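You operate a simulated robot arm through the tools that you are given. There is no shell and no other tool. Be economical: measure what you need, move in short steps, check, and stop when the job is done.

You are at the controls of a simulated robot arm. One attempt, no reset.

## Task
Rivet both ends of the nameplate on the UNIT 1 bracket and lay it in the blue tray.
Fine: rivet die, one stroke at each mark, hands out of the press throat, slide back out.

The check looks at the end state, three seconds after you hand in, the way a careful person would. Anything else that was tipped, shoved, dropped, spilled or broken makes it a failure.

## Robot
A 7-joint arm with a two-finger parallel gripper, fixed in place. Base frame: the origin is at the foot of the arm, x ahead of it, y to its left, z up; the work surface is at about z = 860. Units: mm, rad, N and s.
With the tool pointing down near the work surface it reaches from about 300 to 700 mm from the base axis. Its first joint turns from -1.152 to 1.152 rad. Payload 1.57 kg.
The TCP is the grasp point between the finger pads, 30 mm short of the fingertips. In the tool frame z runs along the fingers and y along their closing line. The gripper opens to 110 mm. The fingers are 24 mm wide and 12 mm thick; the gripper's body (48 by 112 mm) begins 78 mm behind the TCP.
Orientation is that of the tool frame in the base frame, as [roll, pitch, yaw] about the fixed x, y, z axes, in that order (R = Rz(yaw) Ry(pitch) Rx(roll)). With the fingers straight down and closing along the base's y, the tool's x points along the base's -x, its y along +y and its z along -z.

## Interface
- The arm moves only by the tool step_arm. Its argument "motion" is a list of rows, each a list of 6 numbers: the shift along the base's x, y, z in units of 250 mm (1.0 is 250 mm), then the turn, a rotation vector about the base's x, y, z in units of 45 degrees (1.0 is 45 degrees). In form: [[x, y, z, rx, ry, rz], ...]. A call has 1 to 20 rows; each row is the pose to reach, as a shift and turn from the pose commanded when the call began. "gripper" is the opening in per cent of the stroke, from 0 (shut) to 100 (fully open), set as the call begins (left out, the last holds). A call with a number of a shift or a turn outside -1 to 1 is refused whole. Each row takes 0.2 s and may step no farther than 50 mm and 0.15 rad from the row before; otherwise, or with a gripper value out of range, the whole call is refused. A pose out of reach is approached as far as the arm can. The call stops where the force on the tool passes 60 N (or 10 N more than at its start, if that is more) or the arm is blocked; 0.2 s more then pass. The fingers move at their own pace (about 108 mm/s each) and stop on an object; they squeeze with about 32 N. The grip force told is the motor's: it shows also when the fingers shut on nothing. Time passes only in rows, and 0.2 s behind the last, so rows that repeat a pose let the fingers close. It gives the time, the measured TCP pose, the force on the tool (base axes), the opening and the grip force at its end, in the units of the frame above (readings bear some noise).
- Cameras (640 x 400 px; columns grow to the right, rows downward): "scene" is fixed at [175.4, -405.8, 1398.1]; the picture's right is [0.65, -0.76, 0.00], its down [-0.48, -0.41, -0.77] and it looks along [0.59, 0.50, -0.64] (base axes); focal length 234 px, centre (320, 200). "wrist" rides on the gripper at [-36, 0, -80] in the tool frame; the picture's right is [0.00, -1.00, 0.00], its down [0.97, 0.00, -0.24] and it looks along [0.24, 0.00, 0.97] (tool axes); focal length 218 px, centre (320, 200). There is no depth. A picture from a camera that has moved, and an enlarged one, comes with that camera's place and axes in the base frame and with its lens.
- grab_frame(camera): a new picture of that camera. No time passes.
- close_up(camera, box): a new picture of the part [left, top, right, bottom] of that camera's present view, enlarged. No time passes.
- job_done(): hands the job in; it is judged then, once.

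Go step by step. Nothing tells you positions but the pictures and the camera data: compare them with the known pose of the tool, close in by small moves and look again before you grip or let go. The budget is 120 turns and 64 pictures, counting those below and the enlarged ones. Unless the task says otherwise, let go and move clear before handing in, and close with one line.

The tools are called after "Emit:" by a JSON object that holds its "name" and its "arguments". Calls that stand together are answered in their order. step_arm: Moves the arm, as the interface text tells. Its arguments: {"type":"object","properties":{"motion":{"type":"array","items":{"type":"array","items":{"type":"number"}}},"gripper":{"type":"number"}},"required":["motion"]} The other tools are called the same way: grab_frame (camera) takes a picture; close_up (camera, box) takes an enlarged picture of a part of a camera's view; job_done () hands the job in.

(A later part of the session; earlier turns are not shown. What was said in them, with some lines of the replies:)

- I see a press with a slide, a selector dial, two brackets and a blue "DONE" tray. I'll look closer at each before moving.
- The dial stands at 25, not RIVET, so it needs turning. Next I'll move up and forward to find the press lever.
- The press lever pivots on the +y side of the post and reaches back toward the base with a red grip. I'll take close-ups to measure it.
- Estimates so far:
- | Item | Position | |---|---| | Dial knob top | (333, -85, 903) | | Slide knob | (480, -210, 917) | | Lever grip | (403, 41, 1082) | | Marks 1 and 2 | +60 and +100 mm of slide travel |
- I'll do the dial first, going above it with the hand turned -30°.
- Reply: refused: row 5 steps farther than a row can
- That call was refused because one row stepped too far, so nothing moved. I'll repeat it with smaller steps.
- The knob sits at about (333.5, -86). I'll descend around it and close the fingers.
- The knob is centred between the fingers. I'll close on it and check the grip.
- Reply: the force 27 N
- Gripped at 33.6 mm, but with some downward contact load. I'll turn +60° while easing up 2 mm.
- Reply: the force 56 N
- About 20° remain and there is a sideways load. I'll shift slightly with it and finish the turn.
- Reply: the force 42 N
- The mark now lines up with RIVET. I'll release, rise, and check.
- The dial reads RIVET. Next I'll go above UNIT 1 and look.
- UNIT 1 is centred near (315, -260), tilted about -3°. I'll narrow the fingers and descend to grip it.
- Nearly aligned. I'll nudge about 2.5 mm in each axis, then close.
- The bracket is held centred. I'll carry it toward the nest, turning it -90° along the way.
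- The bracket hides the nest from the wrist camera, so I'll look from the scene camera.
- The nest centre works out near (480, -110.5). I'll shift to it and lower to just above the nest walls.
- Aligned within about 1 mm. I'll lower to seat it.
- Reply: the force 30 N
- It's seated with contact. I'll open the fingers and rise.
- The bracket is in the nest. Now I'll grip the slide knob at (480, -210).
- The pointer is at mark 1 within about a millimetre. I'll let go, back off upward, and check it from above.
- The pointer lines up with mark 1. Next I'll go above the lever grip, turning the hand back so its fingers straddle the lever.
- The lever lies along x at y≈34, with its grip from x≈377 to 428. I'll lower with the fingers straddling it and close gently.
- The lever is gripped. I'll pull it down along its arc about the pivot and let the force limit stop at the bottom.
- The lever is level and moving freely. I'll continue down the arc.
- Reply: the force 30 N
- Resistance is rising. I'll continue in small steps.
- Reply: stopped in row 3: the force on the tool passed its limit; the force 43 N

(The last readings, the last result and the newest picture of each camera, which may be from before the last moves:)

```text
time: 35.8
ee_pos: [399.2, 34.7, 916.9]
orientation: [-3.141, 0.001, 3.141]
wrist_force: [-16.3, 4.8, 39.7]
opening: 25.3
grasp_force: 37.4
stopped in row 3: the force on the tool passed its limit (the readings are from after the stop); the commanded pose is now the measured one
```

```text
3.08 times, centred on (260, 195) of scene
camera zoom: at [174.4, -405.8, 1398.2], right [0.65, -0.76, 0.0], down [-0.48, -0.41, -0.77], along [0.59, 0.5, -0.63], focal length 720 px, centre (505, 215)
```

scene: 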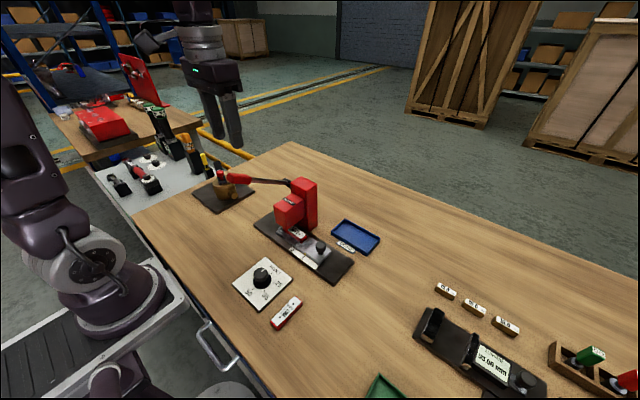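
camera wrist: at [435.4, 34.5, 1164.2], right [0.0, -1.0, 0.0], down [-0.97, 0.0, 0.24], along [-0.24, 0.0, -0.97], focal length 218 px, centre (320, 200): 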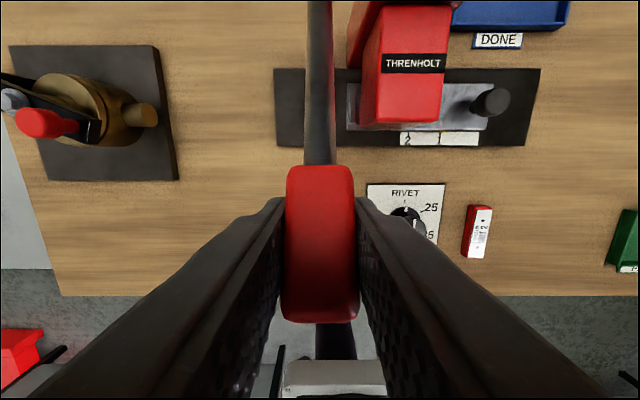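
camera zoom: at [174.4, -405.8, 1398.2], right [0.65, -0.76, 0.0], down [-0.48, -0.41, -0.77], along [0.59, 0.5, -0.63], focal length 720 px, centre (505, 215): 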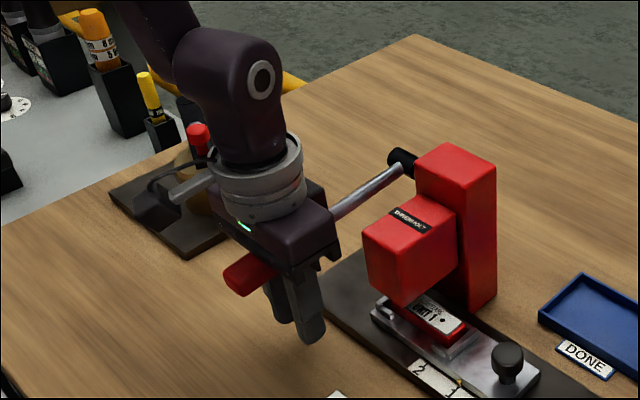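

The lever hit a hard stop at the bottom. I'll bring it back up along the same arc.

Emit:
{"name": "step_arm", "arguments": {"motion": [[-0.039, 0, 0.068, 0, 0, 0], [-0.066, 0, 0.147, 0, 0, 0], [-0.082, 0, 0.229, 0, 0, 0], [-0.089, 0, 0.324, 0, 0, 0], [-0.082, 0, 0.42, 0, 0, 0], [-0.066, 0, 0.502, 0, 0, 0], [-0.039, 0, 0.58, 0, 0, 0], [-0.004, 0, 0.655, 0, 0, 0], [-0.004, 0, 0.655, 0, 0, 0]]}}

Emit:
{"name": "close_up", "arguments": {"camera": "wrist", "box": [260, 0, 560, 190]}}

Emit:
{"name": "close_up", "arguments": {"camera": "scene", "box": [210, 150, 350, 270]}}

```text
time: 37.3
ee_pos: [380.4, 34.5, 1045.4]
orientation: [3.138, -0.017, -3.139]
wrist_force: [8.7, 9.4, -31.7]
opening: 25.7
grasp_force: 36.4
stopped in row 7: the force on the tool passed its limit (the readings are from after the stop); the commanded pose is now the measured one
```

```text
2.11 times, centred on (410, 95) of wrist
camera zoom: at [417.5, 34.4, 1126.7], right [0.0, -1.0, 0.0], down [-0.97, 0.0, 0.26], along [-0.26, 0.0, -0.97], focal length 460 px, centre (130, 421)
```

zoom: 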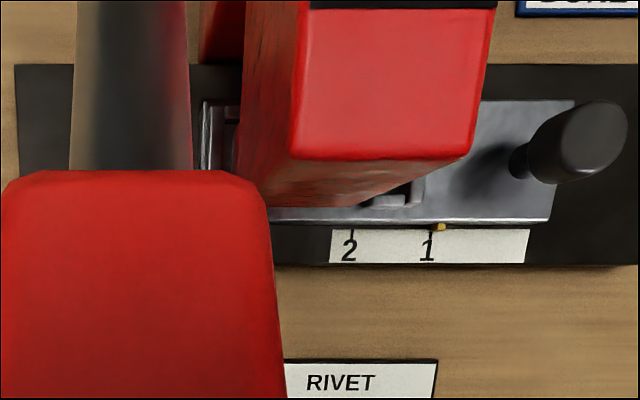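

```text
3.33 times, centred on (280, 210) of scene
camera zoom: at [176.0, -405.5, 1398.1], right [0.65, -0.76, 0.0], down [-0.49, -0.41, -0.77], along [0.59, 0.5, -0.64], focal length 780 px, centre (453, 167)
```

zoom: 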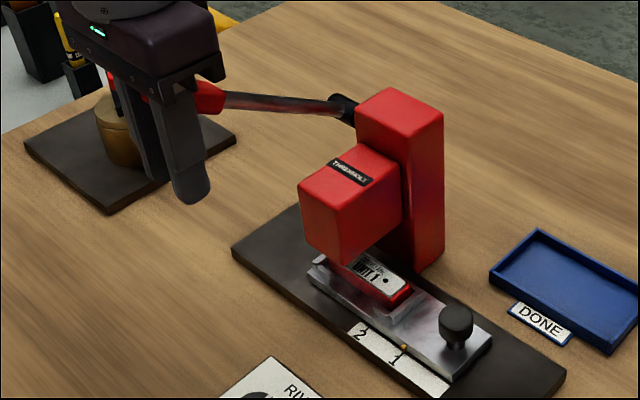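

The lever is back at its top stop and the nameplate hasn't shifted. I'll release, rise, and go back to the slide knob.

Emit:
{"name": "step_arm", "arguments": {"motion": [[0, 0, 0, 0, 0, 0], [0, 0, 0, 0, 0, 0], [0, 0, 0.15, 0, 0, 0], [0, 0, 0.32, 0, 0, 0], [0, 0, 0.5, 0, 0, 0], [0.02, -0.08, 0.56, 0, 0, -0.17], [0.08, -0.2, 0.56, 0, 0, -0.34], [0.14, -0.32, 0.56, 0, 0, -0.5], [0.2, -0.44, 0.56, 0, 0, -0.66], [0.26, -0.56, 0.56, 0, 0, -0.83], [0.32, -0.68, 0.56, 0, 0, -1.0]], "gripper": 50}}

Emit:
{"name": "step_arm", "arguments": {"motion": [[0.08, -0.06, -0.1, 0, 0, -0.17], [0.08, -0.06, -0.28, 0, 0, -0.34], [0.08, -0.06, -0.46, 0, 0, -0.5], [0.08, -0.06, -0.62, 0, 0, -0.66], [0.08, -0.06, -0.7, 0, 0, -0.83], [0.08, -0.06, -0.74, 0, 0, -1.0], [0.08, -0.06, -0.74, 0, 0, -1.0]]}}

Emit:
{"name": "grab_frame", "arguments": {"camera": "wrist"}}

```text
time: 39.7
ee_pos: [460.4, -135.3, 1187.6]
orientation: [3.14, -0.016, 2.354]
wrist_force: [0.6, 0.4, -0.7]
opening: 55.1
grasp_force: 0.0
```

```text
time: 41.3
ee_pos: [479.0, -153.5, 1001.5]
orientation: [3.139, -0.015, 1.571]
wrist_force: [0.1, 0.2, 0.3]
opening: 55.2
grasp_force: 0.0
```

```text
17 pictures are left
camera wrist: at [479.0, -189.6, 1083.1], right [-1.0, 0.0, 0.0], down [0.0, 0.97, 0.25], along [0.0, 0.25, -0.97], focal length 218 px, centre (320, 200)
```

wrist: 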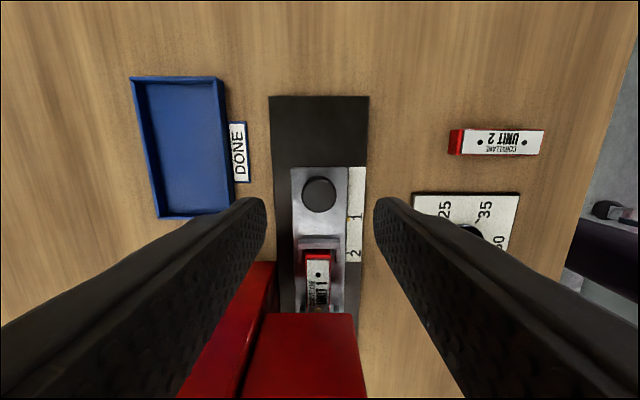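

Knob at (480, -152). I'll level the slight tool tilt, descend and grip.

Emit:
{"name": "step_arm", "arguments": {"motion": [[0.004, 0.006, -0.1, -0.019, 0, 0], [0.004, 0.006, -0.2, -0.019, 0, 0], [0.004, 0.006, -0.29, -0.019, 0, 0], [0.004, 0.006, -0.29, -0.019, 0, 0]]}}

Emit:
{"name": "step_arm", "arguments": {"motion": [[0, 0, 0, 0, 0, 0], [0, 0, 0, 0, 0, 0], [0, 0, 0, 0, 0, 0]], "gripper": 0}}

```text
time: 42.3
ee_pos: [481.9, -150.3, 928.5]
orientation: [3.14, 0.001, 1.572]
wrist_force: [0.3, -0.4, 0.0]
opening: 55.0
grasp_force: 0.1
```

```text
time: 43.1
ee_pos: [480.2, -149.0, 928.7]
orientation: [3.14, 0.0, 1.572]
wrist_force: [-4.0, -0.2, -3.5]
opening: 26.9
grasp_force: 37.8
```

Emit:
{"name": "step_arm", "arguments": {"motion": [[0, 0.05, 0, 0, 0, 0], [0, 0.1, 0, 0, 0, 0], [0, 0.14, 0, 0, 0, 0], [0, 0.158, 0, 0, 0, 0], [0, 0.158, 0, 0, 0, 0]]}}

Emit:
{"name": "close_up", "arguments": {"camera": "scene", "box": [285, 235, 325, 260]}}

```text
time: 44.3
ee_pos: [480.0, -109.3, 932.1]
orientation: [-3.141, -0.002, 1.571]
wrist_force: [-18.7, 3.0, -29.8]
opening: 27.2
grasp_force: 37.4
```

```text
16.00 times, centred on (305, 248) of scene
camera zoom: at [175.4, -405.9, 1398.0], right [0.65, -0.76, 0.0], down [-0.48, -0.41, -0.77], along [0.59, 0.5, -0.64], focal length 3743 px, centre (560, -560)
```

zoom: 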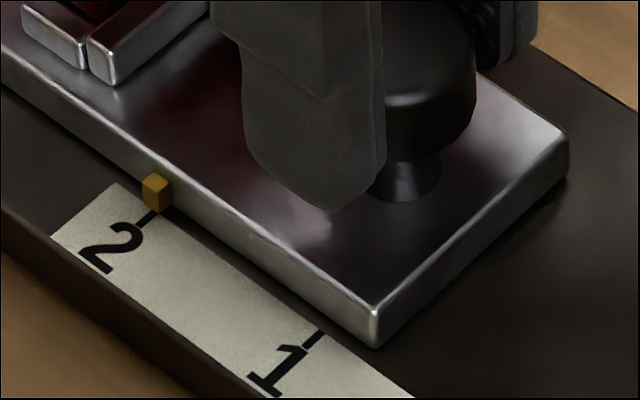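

Same alignment at mark 2 as at mark 1. I'll release, retreat and return to the lever.

Emit:
{"name": "step_arm", "arguments": {"motion": [[0, 0, 0, 0, 0, 0], [0, 0, 0, 0, 0, 0], [0, 0, 0.12, 0, 0, 0], [-0.02, -0.02, 0.28, 0, 0, 0], [-0.06, -0.02, 0.45, 0, 0, 0.15], [-0.1, -0.02, 0.62, 0, 0, 0.3], [-0.14, -0.02, 0.78, 0, 0, 0.45], [-0.18, 0, 0.94, 0, 0, 0.6], [-0.22, 0.06, 0.99, 0, 0, 0.75], [-0.26, 0.18, 0.99, 0, 0, 0.9], [-0.31, 0.28, 0.99, 0, 0, 1.0]], "gripper": 50}}

Emit:
{"name": "step_arm", "arguments": {"motion": [[-0.01, 0.12, 0.06, 0, 0, 0.18], [-0.01, 0.24, 0.06, 0, 0, 0.36], [-0.01, 0.29, 0.06, 0, 0, 0.54], [-0.01, 0.29, 0.06, 0, 0, 0.72], [-0.01, 0.29, 0.06, 0, 0, 0.9], [-0.01, 0.29, 0.06, 0, 0, 1.0], [-0.01, 0.29, 0.06, 0, 0, 1.0]]}}

Emit:
{"name": "grab_frame", "arguments": {"camera": "wrist"}}

```text
time: 46.7
ee_pos: [404.1, -42.1, 1177.5]
orientation: [3.14, 0.0, 2.359]
wrist_force: [0.1, -0.5, 0.1]
opening: 55.0
grasp_force: 0.0
```

```text
time: 48.3
ee_pos: [400.0, 32.1, 1192.2]
orientation: [-3.141, 0.0, -3.138]
wrist_force: [0.1, -0.4, -0.2]
opening: 54.9
grasp_force: 0.0
```

```text
15 pictures are left
camera wrist: at [436.0, 32.0, 1274.5], right [0.0, -1.0, 0.0], down [-0.97, 0.0, 0.24], along [-0.24, 0.0, -0.97], focal length 218 px, centre (320, 200)
```

wrist: 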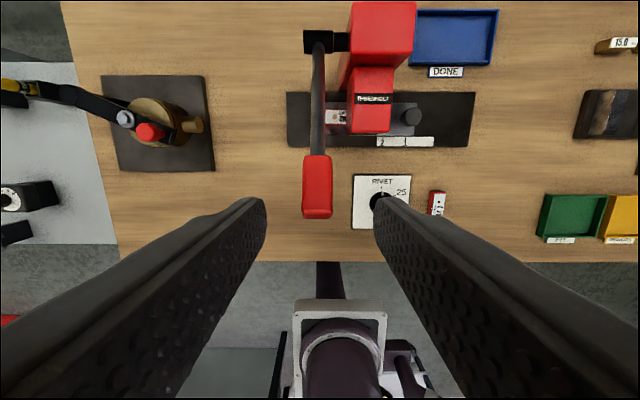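

The lever is at the top again. I'll grip it and make the second stroke along the same arc.

Emit:
{"name": "step_arm", "arguments": {"motion": [[0, 0.008, -0.15, 0, 0, 0], [0, 0.008, -0.3, 0, 0, 0], [0, 0.008, -0.4, 0, 0, 0], [0, 0.008, -0.44, 0, 0, 0], [0, 0.008, -0.44, 0, 0, 0]]}}

Emit:
{"name": "step_arm", "arguments": {"motion": [[0, 0, 0, 0, 0, 0], [0, 0, 0, 0, 0, 0], [0, 0, 0, 0, 0, 0]], "gripper": 0}}

Emit:
{"name": "step_arm", "arguments": {"motion": [[-0.026, 0, -0.05, 0, 0, 0], [-0.048, 0, -0.104, 0, 0, 0], [-0.066, 0, -0.16, 0, 0, 0], [-0.079, 0, -0.219, 0, 0, 0], [-0.086, 0, -0.278, 0, 0, 0], [-0.089, 0, -0.338, 0, 0, 0], [-0.087, 0, -0.398, 0, 0, 0], [-0.079, 0, -0.457, 0, 0, 0], [-0.066, 0, -0.515, 0, 0, 0], [-0.048, 0, -0.572, 0, 0, 0], [-0.025, 0, -0.627, 0, 0, 0], [-0.012, 0, -0.653, 0, 0, 0], [0.002, 0, -0.679, 0, 0, 0], [0.017, 0, -0.704, 0, 0, 0]]}}

Emit:
{"name": "close_up", "arguments": {"camera": "scene", "box": [180, 130, 340, 260]}}

```text
time: 49.5
ee_pos: [403.0, 33.5, 1079.7]
orientation: [3.14, -0.001, -3.14]
wrist_force: [-0.4, -0.2, 0.3]
opening: 55.0
grasp_force: 0.0
```

```text
time: 50.3
ee_pos: [403.4, 35.3, 1080.5]
orientation: [3.14, 0.001, 3.141]
wrist_force: [1.3, 1.7, -2.8]
opening: 25.6
grasp_force: 36.9
```

```text
time: 52.3
ee_pos: [382.9, 34.0, 956.8]
orientation: [3.139, 0.003, -3.138]
wrist_force: [-13.3, 7.2, 27.3]
opening: 25.7
grasp_force: 37.1
stopped in row 9: the force on the tool passed its limit (the readings are from after the stop); the commanded pose is now the measured one
```

```text
3.08 times, centred on (260, 195) of scene
camera zoom: at [174.7, -405.7, 1398.2], right [0.65, -0.76, 0.0], down [-0.48, -0.41, -0.77], along [0.59, 0.5, -0.63], focal length 720 px, centre (505, 215)
```

zoom: 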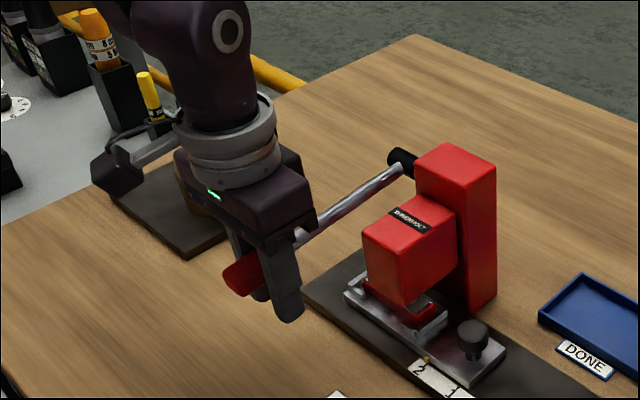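

Stopped by force near the bottom. I'll press a little further to confirm the stop within the same stroke.

Emit:
{"name": "step_arm", "arguments": {"motion": [[0.01, 0, -0.03, 0, 0, 0], [0.02, 0, -0.06, 0, 0, 0], [0.035, 0, -0.09, 0, 0, 0], [0.05, 0, -0.12, 0, 0, 0], [0.065, 0, -0.145, 0, 0, 0]]}}

Emit:
{"name": "close_up", "arguments": {"camera": "scene", "box": [180, 130, 340, 260]}}

```text
time: 53.5
ee_pos: [399.3, 34.0, 922.4]
orientation: [3.141, 0.002, -3.138]
wrist_force: [-15.1, 14.1, 23.6]
opening: 25.7
grasp_force: 36.8
```

```text
3.08 times, centred on (260, 195) of scene
camera zoom: at [174.7, -405.5, 1398.3], right [0.65, -0.76, 0.0], down [-0.48, -0.41, -0.77], along [0.59, 0.5, -0.63], focal length 720 px, centre (505, 215)
```

zoom: 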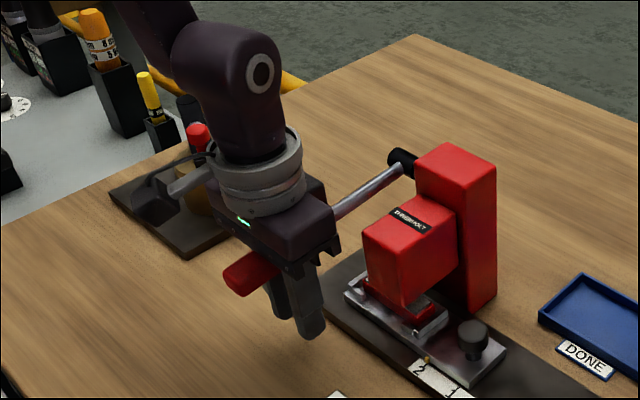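

The lever didn't move further, so the stroke is complete. I'll return it to the top.

Emit:
{"name": "step_arm", "arguments": {"motion": [[-0.039, 0, 0.068, 0, 0, 0], [-0.066, 0, 0.147, 0, 0, 0], [-0.082, 0, 0.229, 0, 0, 0], [-0.089, 0, 0.324, 0, 0, 0], [-0.082, 0, 0.42, 0, 0, 0], [-0.066, 0, 0.5, 0, 0, 0], [-0.045, 0, 0.56, 0, 0, 0], [-0.03, 0, 0.6, 0, 0, 0]]}}

Emit:
{"name": "close_up", "arguments": {"camera": "scene", "box": [210, 150, 350, 270]}}

```text
time: 55.3
ee_pos: [391.5, 34.0, 1071.1]
orientation: [3.139, 0.0, -3.139]
wrist_force: [-12.1, -13.6, -30.7]
opening: 25.8
grasp_force: 36.6
```

```text
3.33 times, centred on (280, 210) of scene
camera zoom: at [175.4, -406.2, 1397.9], right [0.65, -0.76, 0.0], down [-0.48, -0.41, -0.77], along [0.59, 0.5, -0.63], focal length 780 px, centre (453, 167)
```

zoom: 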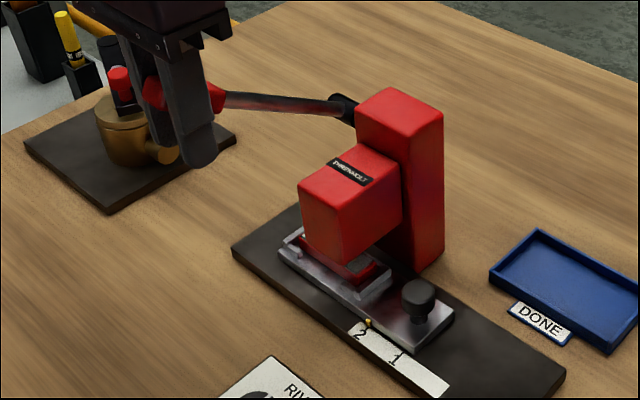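

The lever is at the top. I'll release and return to the slide knob to draw it out.

Emit:
{"name": "step_arm", "arguments": {"motion": [[0, 0, 0, 0, 0, 0], [0, 0, 0, 0, 0, 0], [0, 0, 0.15, 0, 0, 0], [0, 0, 0.32, 0, 0, 0], [0, 0, 0.46, 0, 0, 0], [0.02, -0.08, 0.46, 0, 0, -0.17], [0.08, -0.18, 0.46, 0, 0, -0.34], [0.14, -0.28, 0.46, 0, 0, -0.5], [0.2, -0.38, 0.46, 0, 0, -0.66], [0.26, -0.48, 0.46, 0, 0, -0.83], [0.32, -0.58, 0.46, 0, 0, -1.0]], "gripper": 50}}

Emit:
{"name": "step_arm", "arguments": {"motion": [[0.035, 0, 0, 0, 0, -0.17], [0.035, 0, -0.1, 0, 0, -0.34], [0.035, 0, -0.25, 0, 0, -0.5], [0.035, 0, -0.42, 0, 0, -0.66], [0.035, 0, -0.6, 0, 0, -0.83], [0.035, 0, -0.74, 0, 0, -1.0], [0.035, 0, -0.74, 0, 0, -1.0]]}}

Emit:
{"name": "grab_frame", "arguments": {"camera": "wrist"}}

```text
time: 57.7
ee_pos: [473.6, -111.6, 1187.4]
orientation: [3.138, 0.004, 2.359]
wrist_force: [-0.2, -0.1, -0.3]
opening: 55.1
grasp_force: 0.1
```

```text
time: 59.3
ee_pos: [485.6, -110.7, 999.8]
orientation: [3.137, 0.004, 1.572]
wrist_force: [0.6, 0.4, -0.4]
opening: 55.1
grasp_force: 0.0
```

```text
11 pictures are left
camera wrist: at [485.0, -145.8, 1081.0], right [-1.0, 0.0, 0.0], down [0.0, 0.97, 0.24], along [0.0, 0.24, -0.97], focal length 218 px, centre (320, 200)
```

wrist: 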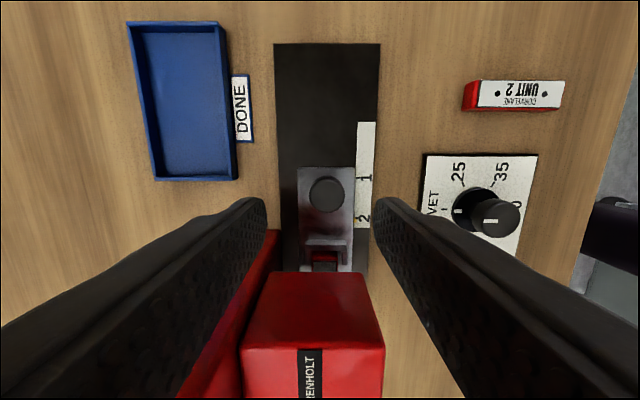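

Knob at (480.4, -110). I'll descend, grip it, and pull the slide out 99 mm.

Emit:
{"name": "step_arm", "arguments": {"motion": [[-0.02, 0, -0.1, 0, 0, 0], [-0.02, 0, -0.2, 0, 0, 0], [-0.02, 0, -0.284, 0, 0, 0], [-0.02, 0, -0.284, 0, 0, 0]]}}

Emit:
{"name": "step_arm", "arguments": {"motion": [[0, 0, 0, 0, 0, 0], [0, 0, 0, 0, 0, 0], [0, 0, 0, 0, 0, 0]], "gripper": 0}}

Emit:
{"name": "step_arm", "arguments": {"motion": [[0, -0.05, 0, 0, 0, 0], [0, -0.13, 0, 0, 0, 0], [0, -0.22, 0, 0, 0, 0], [0, -0.31, 0, 0, 0, 0], [0, -0.37, 0, 0, 0, 0], [0, -0.396, 0, 0, 0, 0], [0, -0.396, 0, 0, 0, 0]]}}

Emit:
{"name": "step_arm", "arguments": {"motion": [[0, 0, 0, 0, 0, 0], [0, 0, 0, 0, 0, 0], [0, 0, 0.12, 0, 0, 0], [0, 0.1, 0.28, 0, 0, 0], [0, 0.24, 0.3, 0, 0, 0], [0, 0.38, 0.3, 0, 0, 0], [0, 0.38, 0.3, 0, 0, 0]], "gripper": 45}}

Emit:
{"name": "grab_frame", "arguments": {"camera": "wrist"}}

Emit:
{"name": "close_up", "arguments": {"camera": "scene", "box": [260, 200, 390, 290]}}

```text
time: 60.3
ee_pos: [478.9, -111.6, 930.8]
orientation: [3.136, 0.003, 1.575]
wrist_force: [-0.8, 0.2, -0.7]
opening: 54.9
grasp_force: 0.0
```

```text
time: 61.1
ee_pos: [479.7, -112.0, 930.8]
orientation: [3.136, 0.007, 1.575]
wrist_force: [15.1, -0.7, -7.5]
opening: 26.9
grasp_force: 37.6
```

```text
time: 62.7
ee_pos: [480.9, -211.2, 930.8]
orientation: [3.134, 0.008, 1.574]
wrist_force: [37.6, 0.6, -7.3]
opening: 27.0
grasp_force: 37.3
```

```text
time: 64.3
ee_pos: [477.7, -118.0, 1005.3]
orientation: [3.137, 0.003, 1.573]
wrist_force: [0.0, 0.0, 0.0]
opening: 49.6
grasp_force: 0.0
```

```text
10 pictures are left
camera wrist: at [478.1, -153.4, 1088.3], right [-1.0, 0.0, 0.0], down [0.0, 0.97, 0.24], along [0.0, 0.24, -0.97], focal length 218 px, centre (320, 200)
```

wrist: 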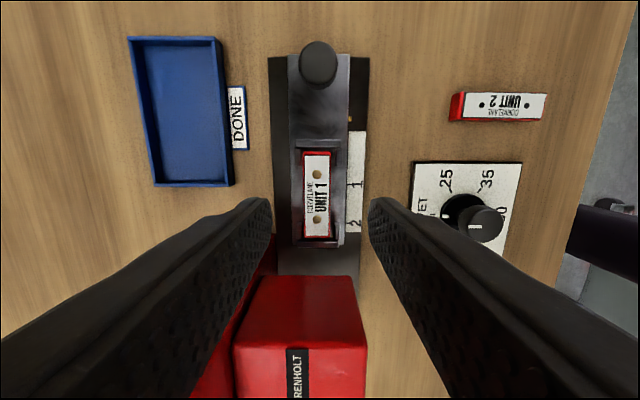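

```text
4.44 times, centred on (325, 245) of scene
camera zoom: at [175.4, -405.8, 1398.1], right [0.65, -0.76, 0.0], down [-0.48, -0.41, -0.77], along [0.59, 0.5, -0.64], focal length 1040 px, centre (298, 0)
```

zoom: 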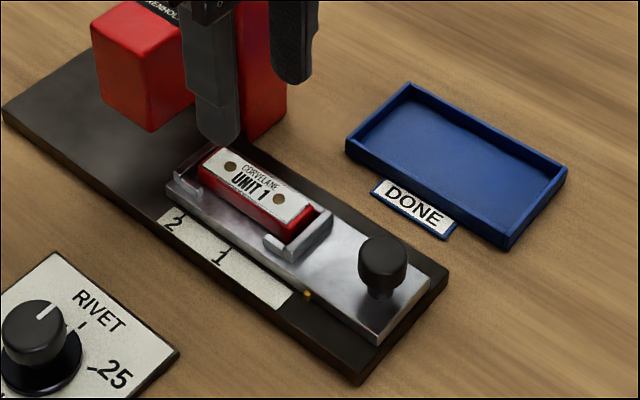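

Both rivets are set and the slide is out. Next I'll pick up the bracket at (480.3, -109).

Emit:
{"name": "step_arm", "arguments": {"motion": [[0.008, 0.033, -0.1, 0, 0, 0], [0.008, 0.033, -0.22, 0, 0, 0], [0.008, 0.033, -0.32, 0, 0, 0], [0.008, 0.033, -0.344, 0, 0, 0], [0.008, 0.033, -0.344, 0, 0, 0]]}}

Emit:
{"name": "step_arm", "arguments": {"motion": [[0, 0, 0, 0, 0, 0], [0, 0, 0, 0, 0, 0], [0, 0, 0, 0, 0, 0]], "gripper": 0}}

Emit:
{"name": "step_arm", "arguments": {"motion": [[0, 0, 0.06, 0, 0, 0], [0, 0, 0.2, 0, 0, 0], [0, 0, 0.36, 0, 0, 0], [0, 0, 0.36, 0, 0, 0]]}}

Emit:
{"name": "grab_frame", "arguments": {"camera": "wrist"}}

```text
time: 65.5
ee_pos: [480.2, -106.7, 918.0]
orientation: [3.138, 0.003, 1.574]
wrist_force: [-0.7, 0.6, -0.7]
opening: 49.5
grasp_force: 0.0
```

```text
time: 66.3
ee_pos: [479.7, -106.8, 918.8]
orientation: [3.136, 0.004, 1.575]
wrist_force: [-0.1, -0.8, 0.3]
opening: 23.4
grasp_force: 32.1
```

```text
time: 67.3
ee_pos: [481.3, -105.4, 1007.6]
orientation: [3.139, 0.005, 1.575]
wrist_force: [-0.3, -0.6, -0.6]
opening: 23.5
grasp_force: 31.3
```

```text
8 pictures are left
camera wrist: at [481.0, -140.8, 1089.6], right [-1.0, 0.0, 0.0], down [0.0, 0.97, 0.24], along [0.0, 0.24, -0.97], focal length 218 px, centre (320, 200)
```

wrist: 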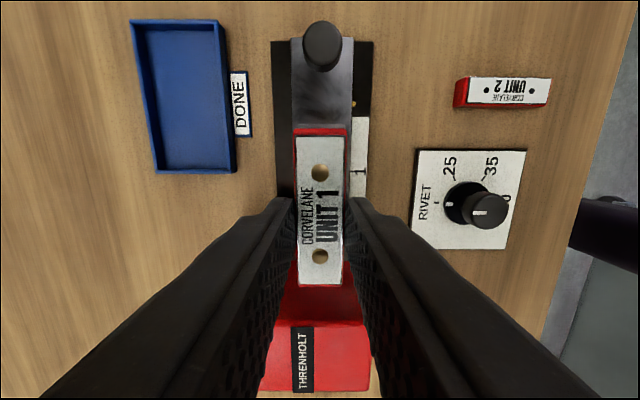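

The bracket is held. The tray centre is near (597, -178), so I'll move over it at height.

Emit:
{"name": "step_arm", "arguments": {"motion": [[0, -0.1, 0.04, 0, 0, 0], [0.02, -0.22, 0.04, 0, 0, 0], [0.14, -0.275, 0.04, 0, 0, 0], [0.28, -0.275, 0.04, 0, 0, 0], [0.4, -0.275, 0.04, 0, 0, 0], [0.464, -0.275, 0, 0, 0, 0], [0.464, -0.275, -0.15, 0, 0, 0], [0.464, -0.275, -0.22, 0, 0, 0], [0.464, -0.275, -0.22, 0, 0, 0]]}}

Emit:
{"name": "grab_frame", "arguments": {"camera": "wrist"}}

Emit:
{"name": "close_up", "arguments": {"camera": "scene", "box": [290, 180, 410, 270]}}

```text
time: 69.3
ee_pos: [595.6, -174.8, 952.8]
orientation: [3.138, 0.002, 1.574]
wrist_force: [0.2, -0.6, -1.9]
opening: 23.2
grasp_force: 32.3
```

```text
7 pictures are left
camera wrist: at [595.9, -210.9, 1033.4], right [-1.0, 0.0, 0.0], down [0.0, 0.97, 0.24], along [0.0, 0.24, -0.97], focal length 218 px, centre (320, 200)
```

wrist: 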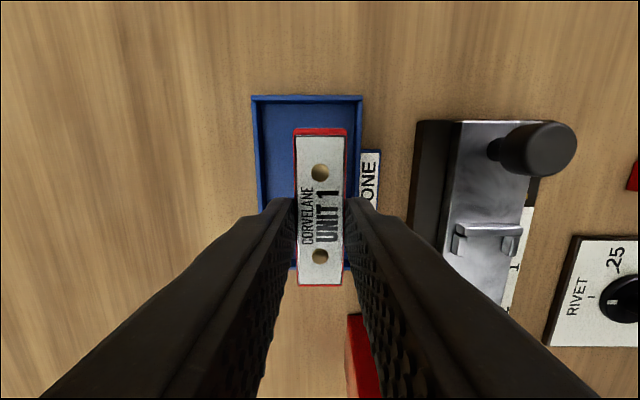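

```text
4.44 times, centred on (350, 225) of scene
camera zoom: at [175.4, -405.8, 1398.0], right [0.65, -0.76, 0.0], down [-0.48, -0.41, -0.77], along [0.59, 0.5, -0.64], focal length 1040 px, centre (187, 89)
```

zoom: 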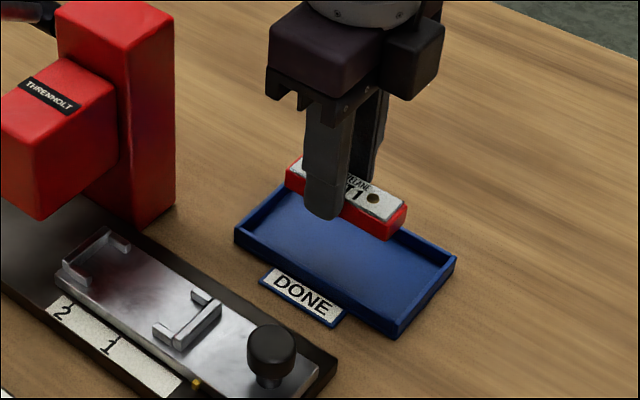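

The tray centre is about 5 mm further out. I'll shift and lower the bracket to the floor.

Emit:
{"name": "step_arm", "arguments": {"motion": [[0.022, -0.002, -0.05, 0, 0, 0], [0.022, -0.002, -0.12, 0, 0, 0], [0.022, -0.002, -0.17, 0, 0, 0], [0.022, -0.002, -0.19, 0, 0, 0], [0.022, -0.002, -0.205, 0, 0, 0], [0.022, -0.002, -0.205, 0, 0, 0]]}}

Emit:
{"name": "close_up", "arguments": {"camera": "scene", "box": [310, 200, 390, 260]}}

```text
time: 70.7
ee_pos: [600.5, -178.0, 901.3]
orientation: [3.138, 0.004, 1.574]
wrist_force: [0.2, 0.4, -2.0]
opening: 23.5
grasp_force: 31.8
```

```text
6.67 times, centred on (350, 230) of scene
camera zoom: at [175.4, -405.8, 1398.0], right [0.65, -0.76, 0.0], down [-0.48, -0.41, -0.77], along [0.59, 0.5, -0.64], focal length 1560 px, centre (120, 0)
```

zoom: 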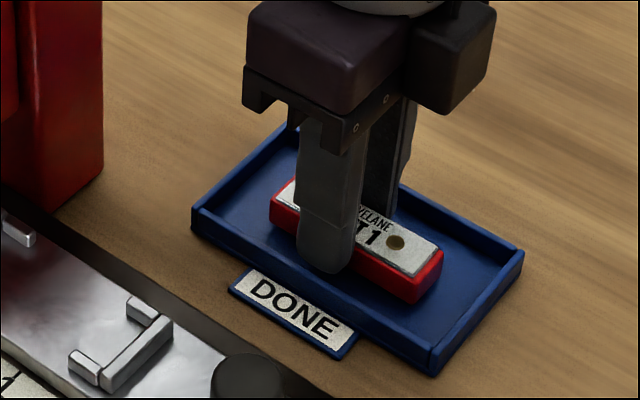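

No contact yet. I'll lower in millimetre steps.

Emit:
{"name": "step_arm", "arguments": {"motion": [[0, 0, -0.005, 0, 0, 0], [0, 0, -0.01, 0, 0, 0], [0, 0, -0.014, 0, 0, 0]]}}

```text
time: 71.5
ee_pos: [602.0, -176.1, 898.3]
orientation: [3.14, 0.005, 1.574]
wrist_force: [-0.6, -0.5, -0.7]
opening: 23.4
grasp_force: 32.2
```

Emit:
{"name": "step_arm", "arguments": {"motion": [[0, 0, -0.004, 0, 0, 0], [0, 0, -0.008, 0, 0, 0], [0, 0, -0.008, 0, 0, 0]]}}

```text
time: 72.3
ee_pos: [600.2, -176.3, 897.5]
orientation: [3.14, 0.004, 1.575]
wrist_force: [0.5, -0.2, -2.6]
opening: 23.4
grasp_force: 32.0
```

Emit:
{"name": "step_arm", "arguments": {"motion": [[0, 0, -0.004, 0, 0, 0], [0, 0, -0.008, 0, 0, 0], [0, 0, -0.008, 0, 0, 0]]}}

```text
time: 73.1
ee_pos: [601.5, -176.5, 896.1]
orientation: [3.137, 0.006, 1.576]
wrist_force: [-8.7, 5.0, 28.6]
opening: 23.5
grasp_force: 32.0
```

The bracket has touched the tray floor. I'll open a little so the fingers stay inside the tray walls, then rise.

Emit:
{"name": "step_arm", "arguments": {"motion": [[0, 0, 0.004, 0, 0, 0], [0, 0, 0.004, 0, 0, 0], [0, 0, 0.06, 0, 0, 0], [0, 0, 0.2, 0, 0, 0], [-0.02, 0, 0.38, 0, 0, 0], [-0.08, -0.1, 0.55, 0, 0, 0], [-0.2, -0.2, 0.65, 0, 0, 0], [-0.2, -0.2, 0.65, 0, 0, 0]], "gripper": 29}}

Emit:
{"name": "close_up", "arguments": {"camera": "scene", "box": [300, 200, 400, 270]}}

Emit:
{"name": "grab_frame", "arguments": {"camera": "wrist"}}

Emit:
{"name": "grab_frame", "arguments": {"camera": "scene"}}

```text
refused: row 6 steps farther than a row can; nothing moved
```

```text
5.71 times, centred on (350, 235) of scene
camera zoom: at [174.6, -405.5, 1398.3], right [0.65, -0.76, 0.0], down [-0.48, -0.41, -0.77], along [0.59, 0.5, -0.63], focal length 1337 px, centre (149, 0)
```

zoom: 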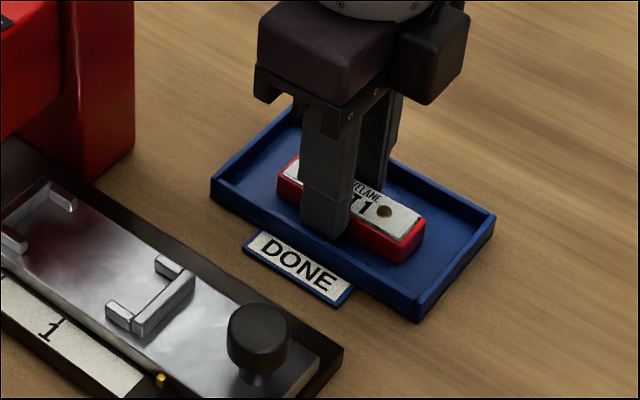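

```text
3 pictures are left
camera wrist: at [601.1, -212.1, 978.2], right [-1.0, 0.0, 0.0], down [0.0, 0.97, 0.24], along [0.0, 0.24, -0.97], focal length 218 px, centre (320, 200)
```

wrist: 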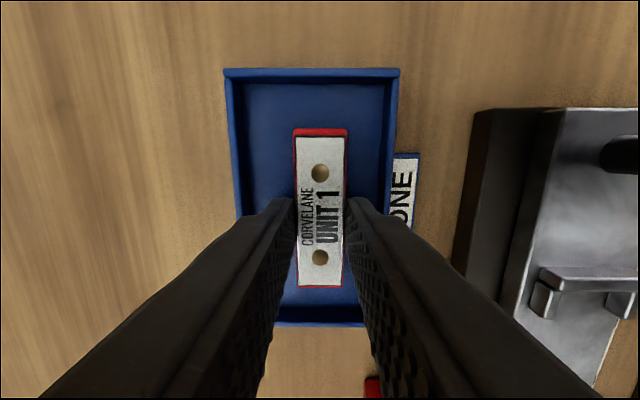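

```text
2 pictures are left
```

scene: 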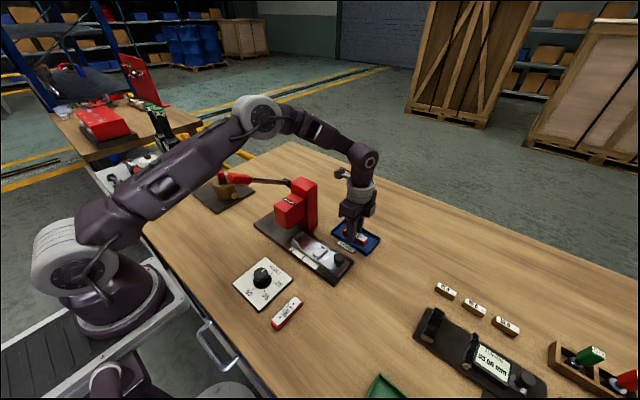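

That call was refused because of one long row, so nothing moved. The bracket sits well inside the tray, and I'll repeat with shorter rows.

Emit:
{"name": "step_arm", "arguments": {"motion": [[0, 0, 0.004, 0, 0, 0], [0, 0, 0.004, 0, 0, 0], [0, 0, 0.004, 0, 0, 0], [0, 0, 0.06, 0, 0, 0], [0, 0, 0.2, 0, 0, 0], [0, 0, 0.36, 0, 0, 0], [-0.05, -0.08, 0.5, 0, 0, 0], [-0.13, -0.16, 0.6, 0, 0, 0], [-0.2, -0.2, 0.65, 0, 0, 0], [-0.2, -0.2, 0.65, 0, 0, 0]], "gripper": 29}}

Emit:
{"name": "grab_frame", "arguments": {"camera": "wrist"}}

```text
time: 75.3
ee_pos: [550.4, -226.0, 1058.6]
orientation: [3.137, 0.003, 1.574]
wrist_force: [-0.2, -0.1, -0.5]
opening: 31.8
grasp_force: 0.0
```

```text
1 pictures are left
camera wrist: at [549.9, -261.7, 1139.8], right [-1.0, 0.0, 0.0], down [0.0, 0.97, 0.24], along [0.0, 0.24, -0.97], focal length 218 px, centre (320, 200)
```

wrist: 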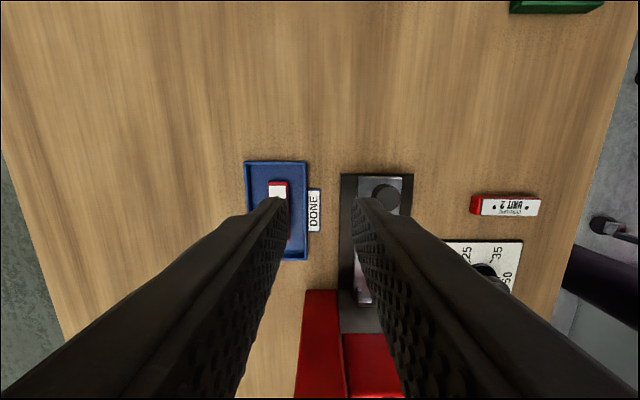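

The bracket lies in the tray, the slide is out, the lever is up and the arm is clear. I'm handing in.

Emit:
{"name": "job_done", "arguments": {}}

```text
The job is handed in.
```

The UNIT 1 nameplate has a rivet at both ends, one stroke at each mark with the dial on RIVET, and the bracket is in the blue tray with the slide pulled back out.
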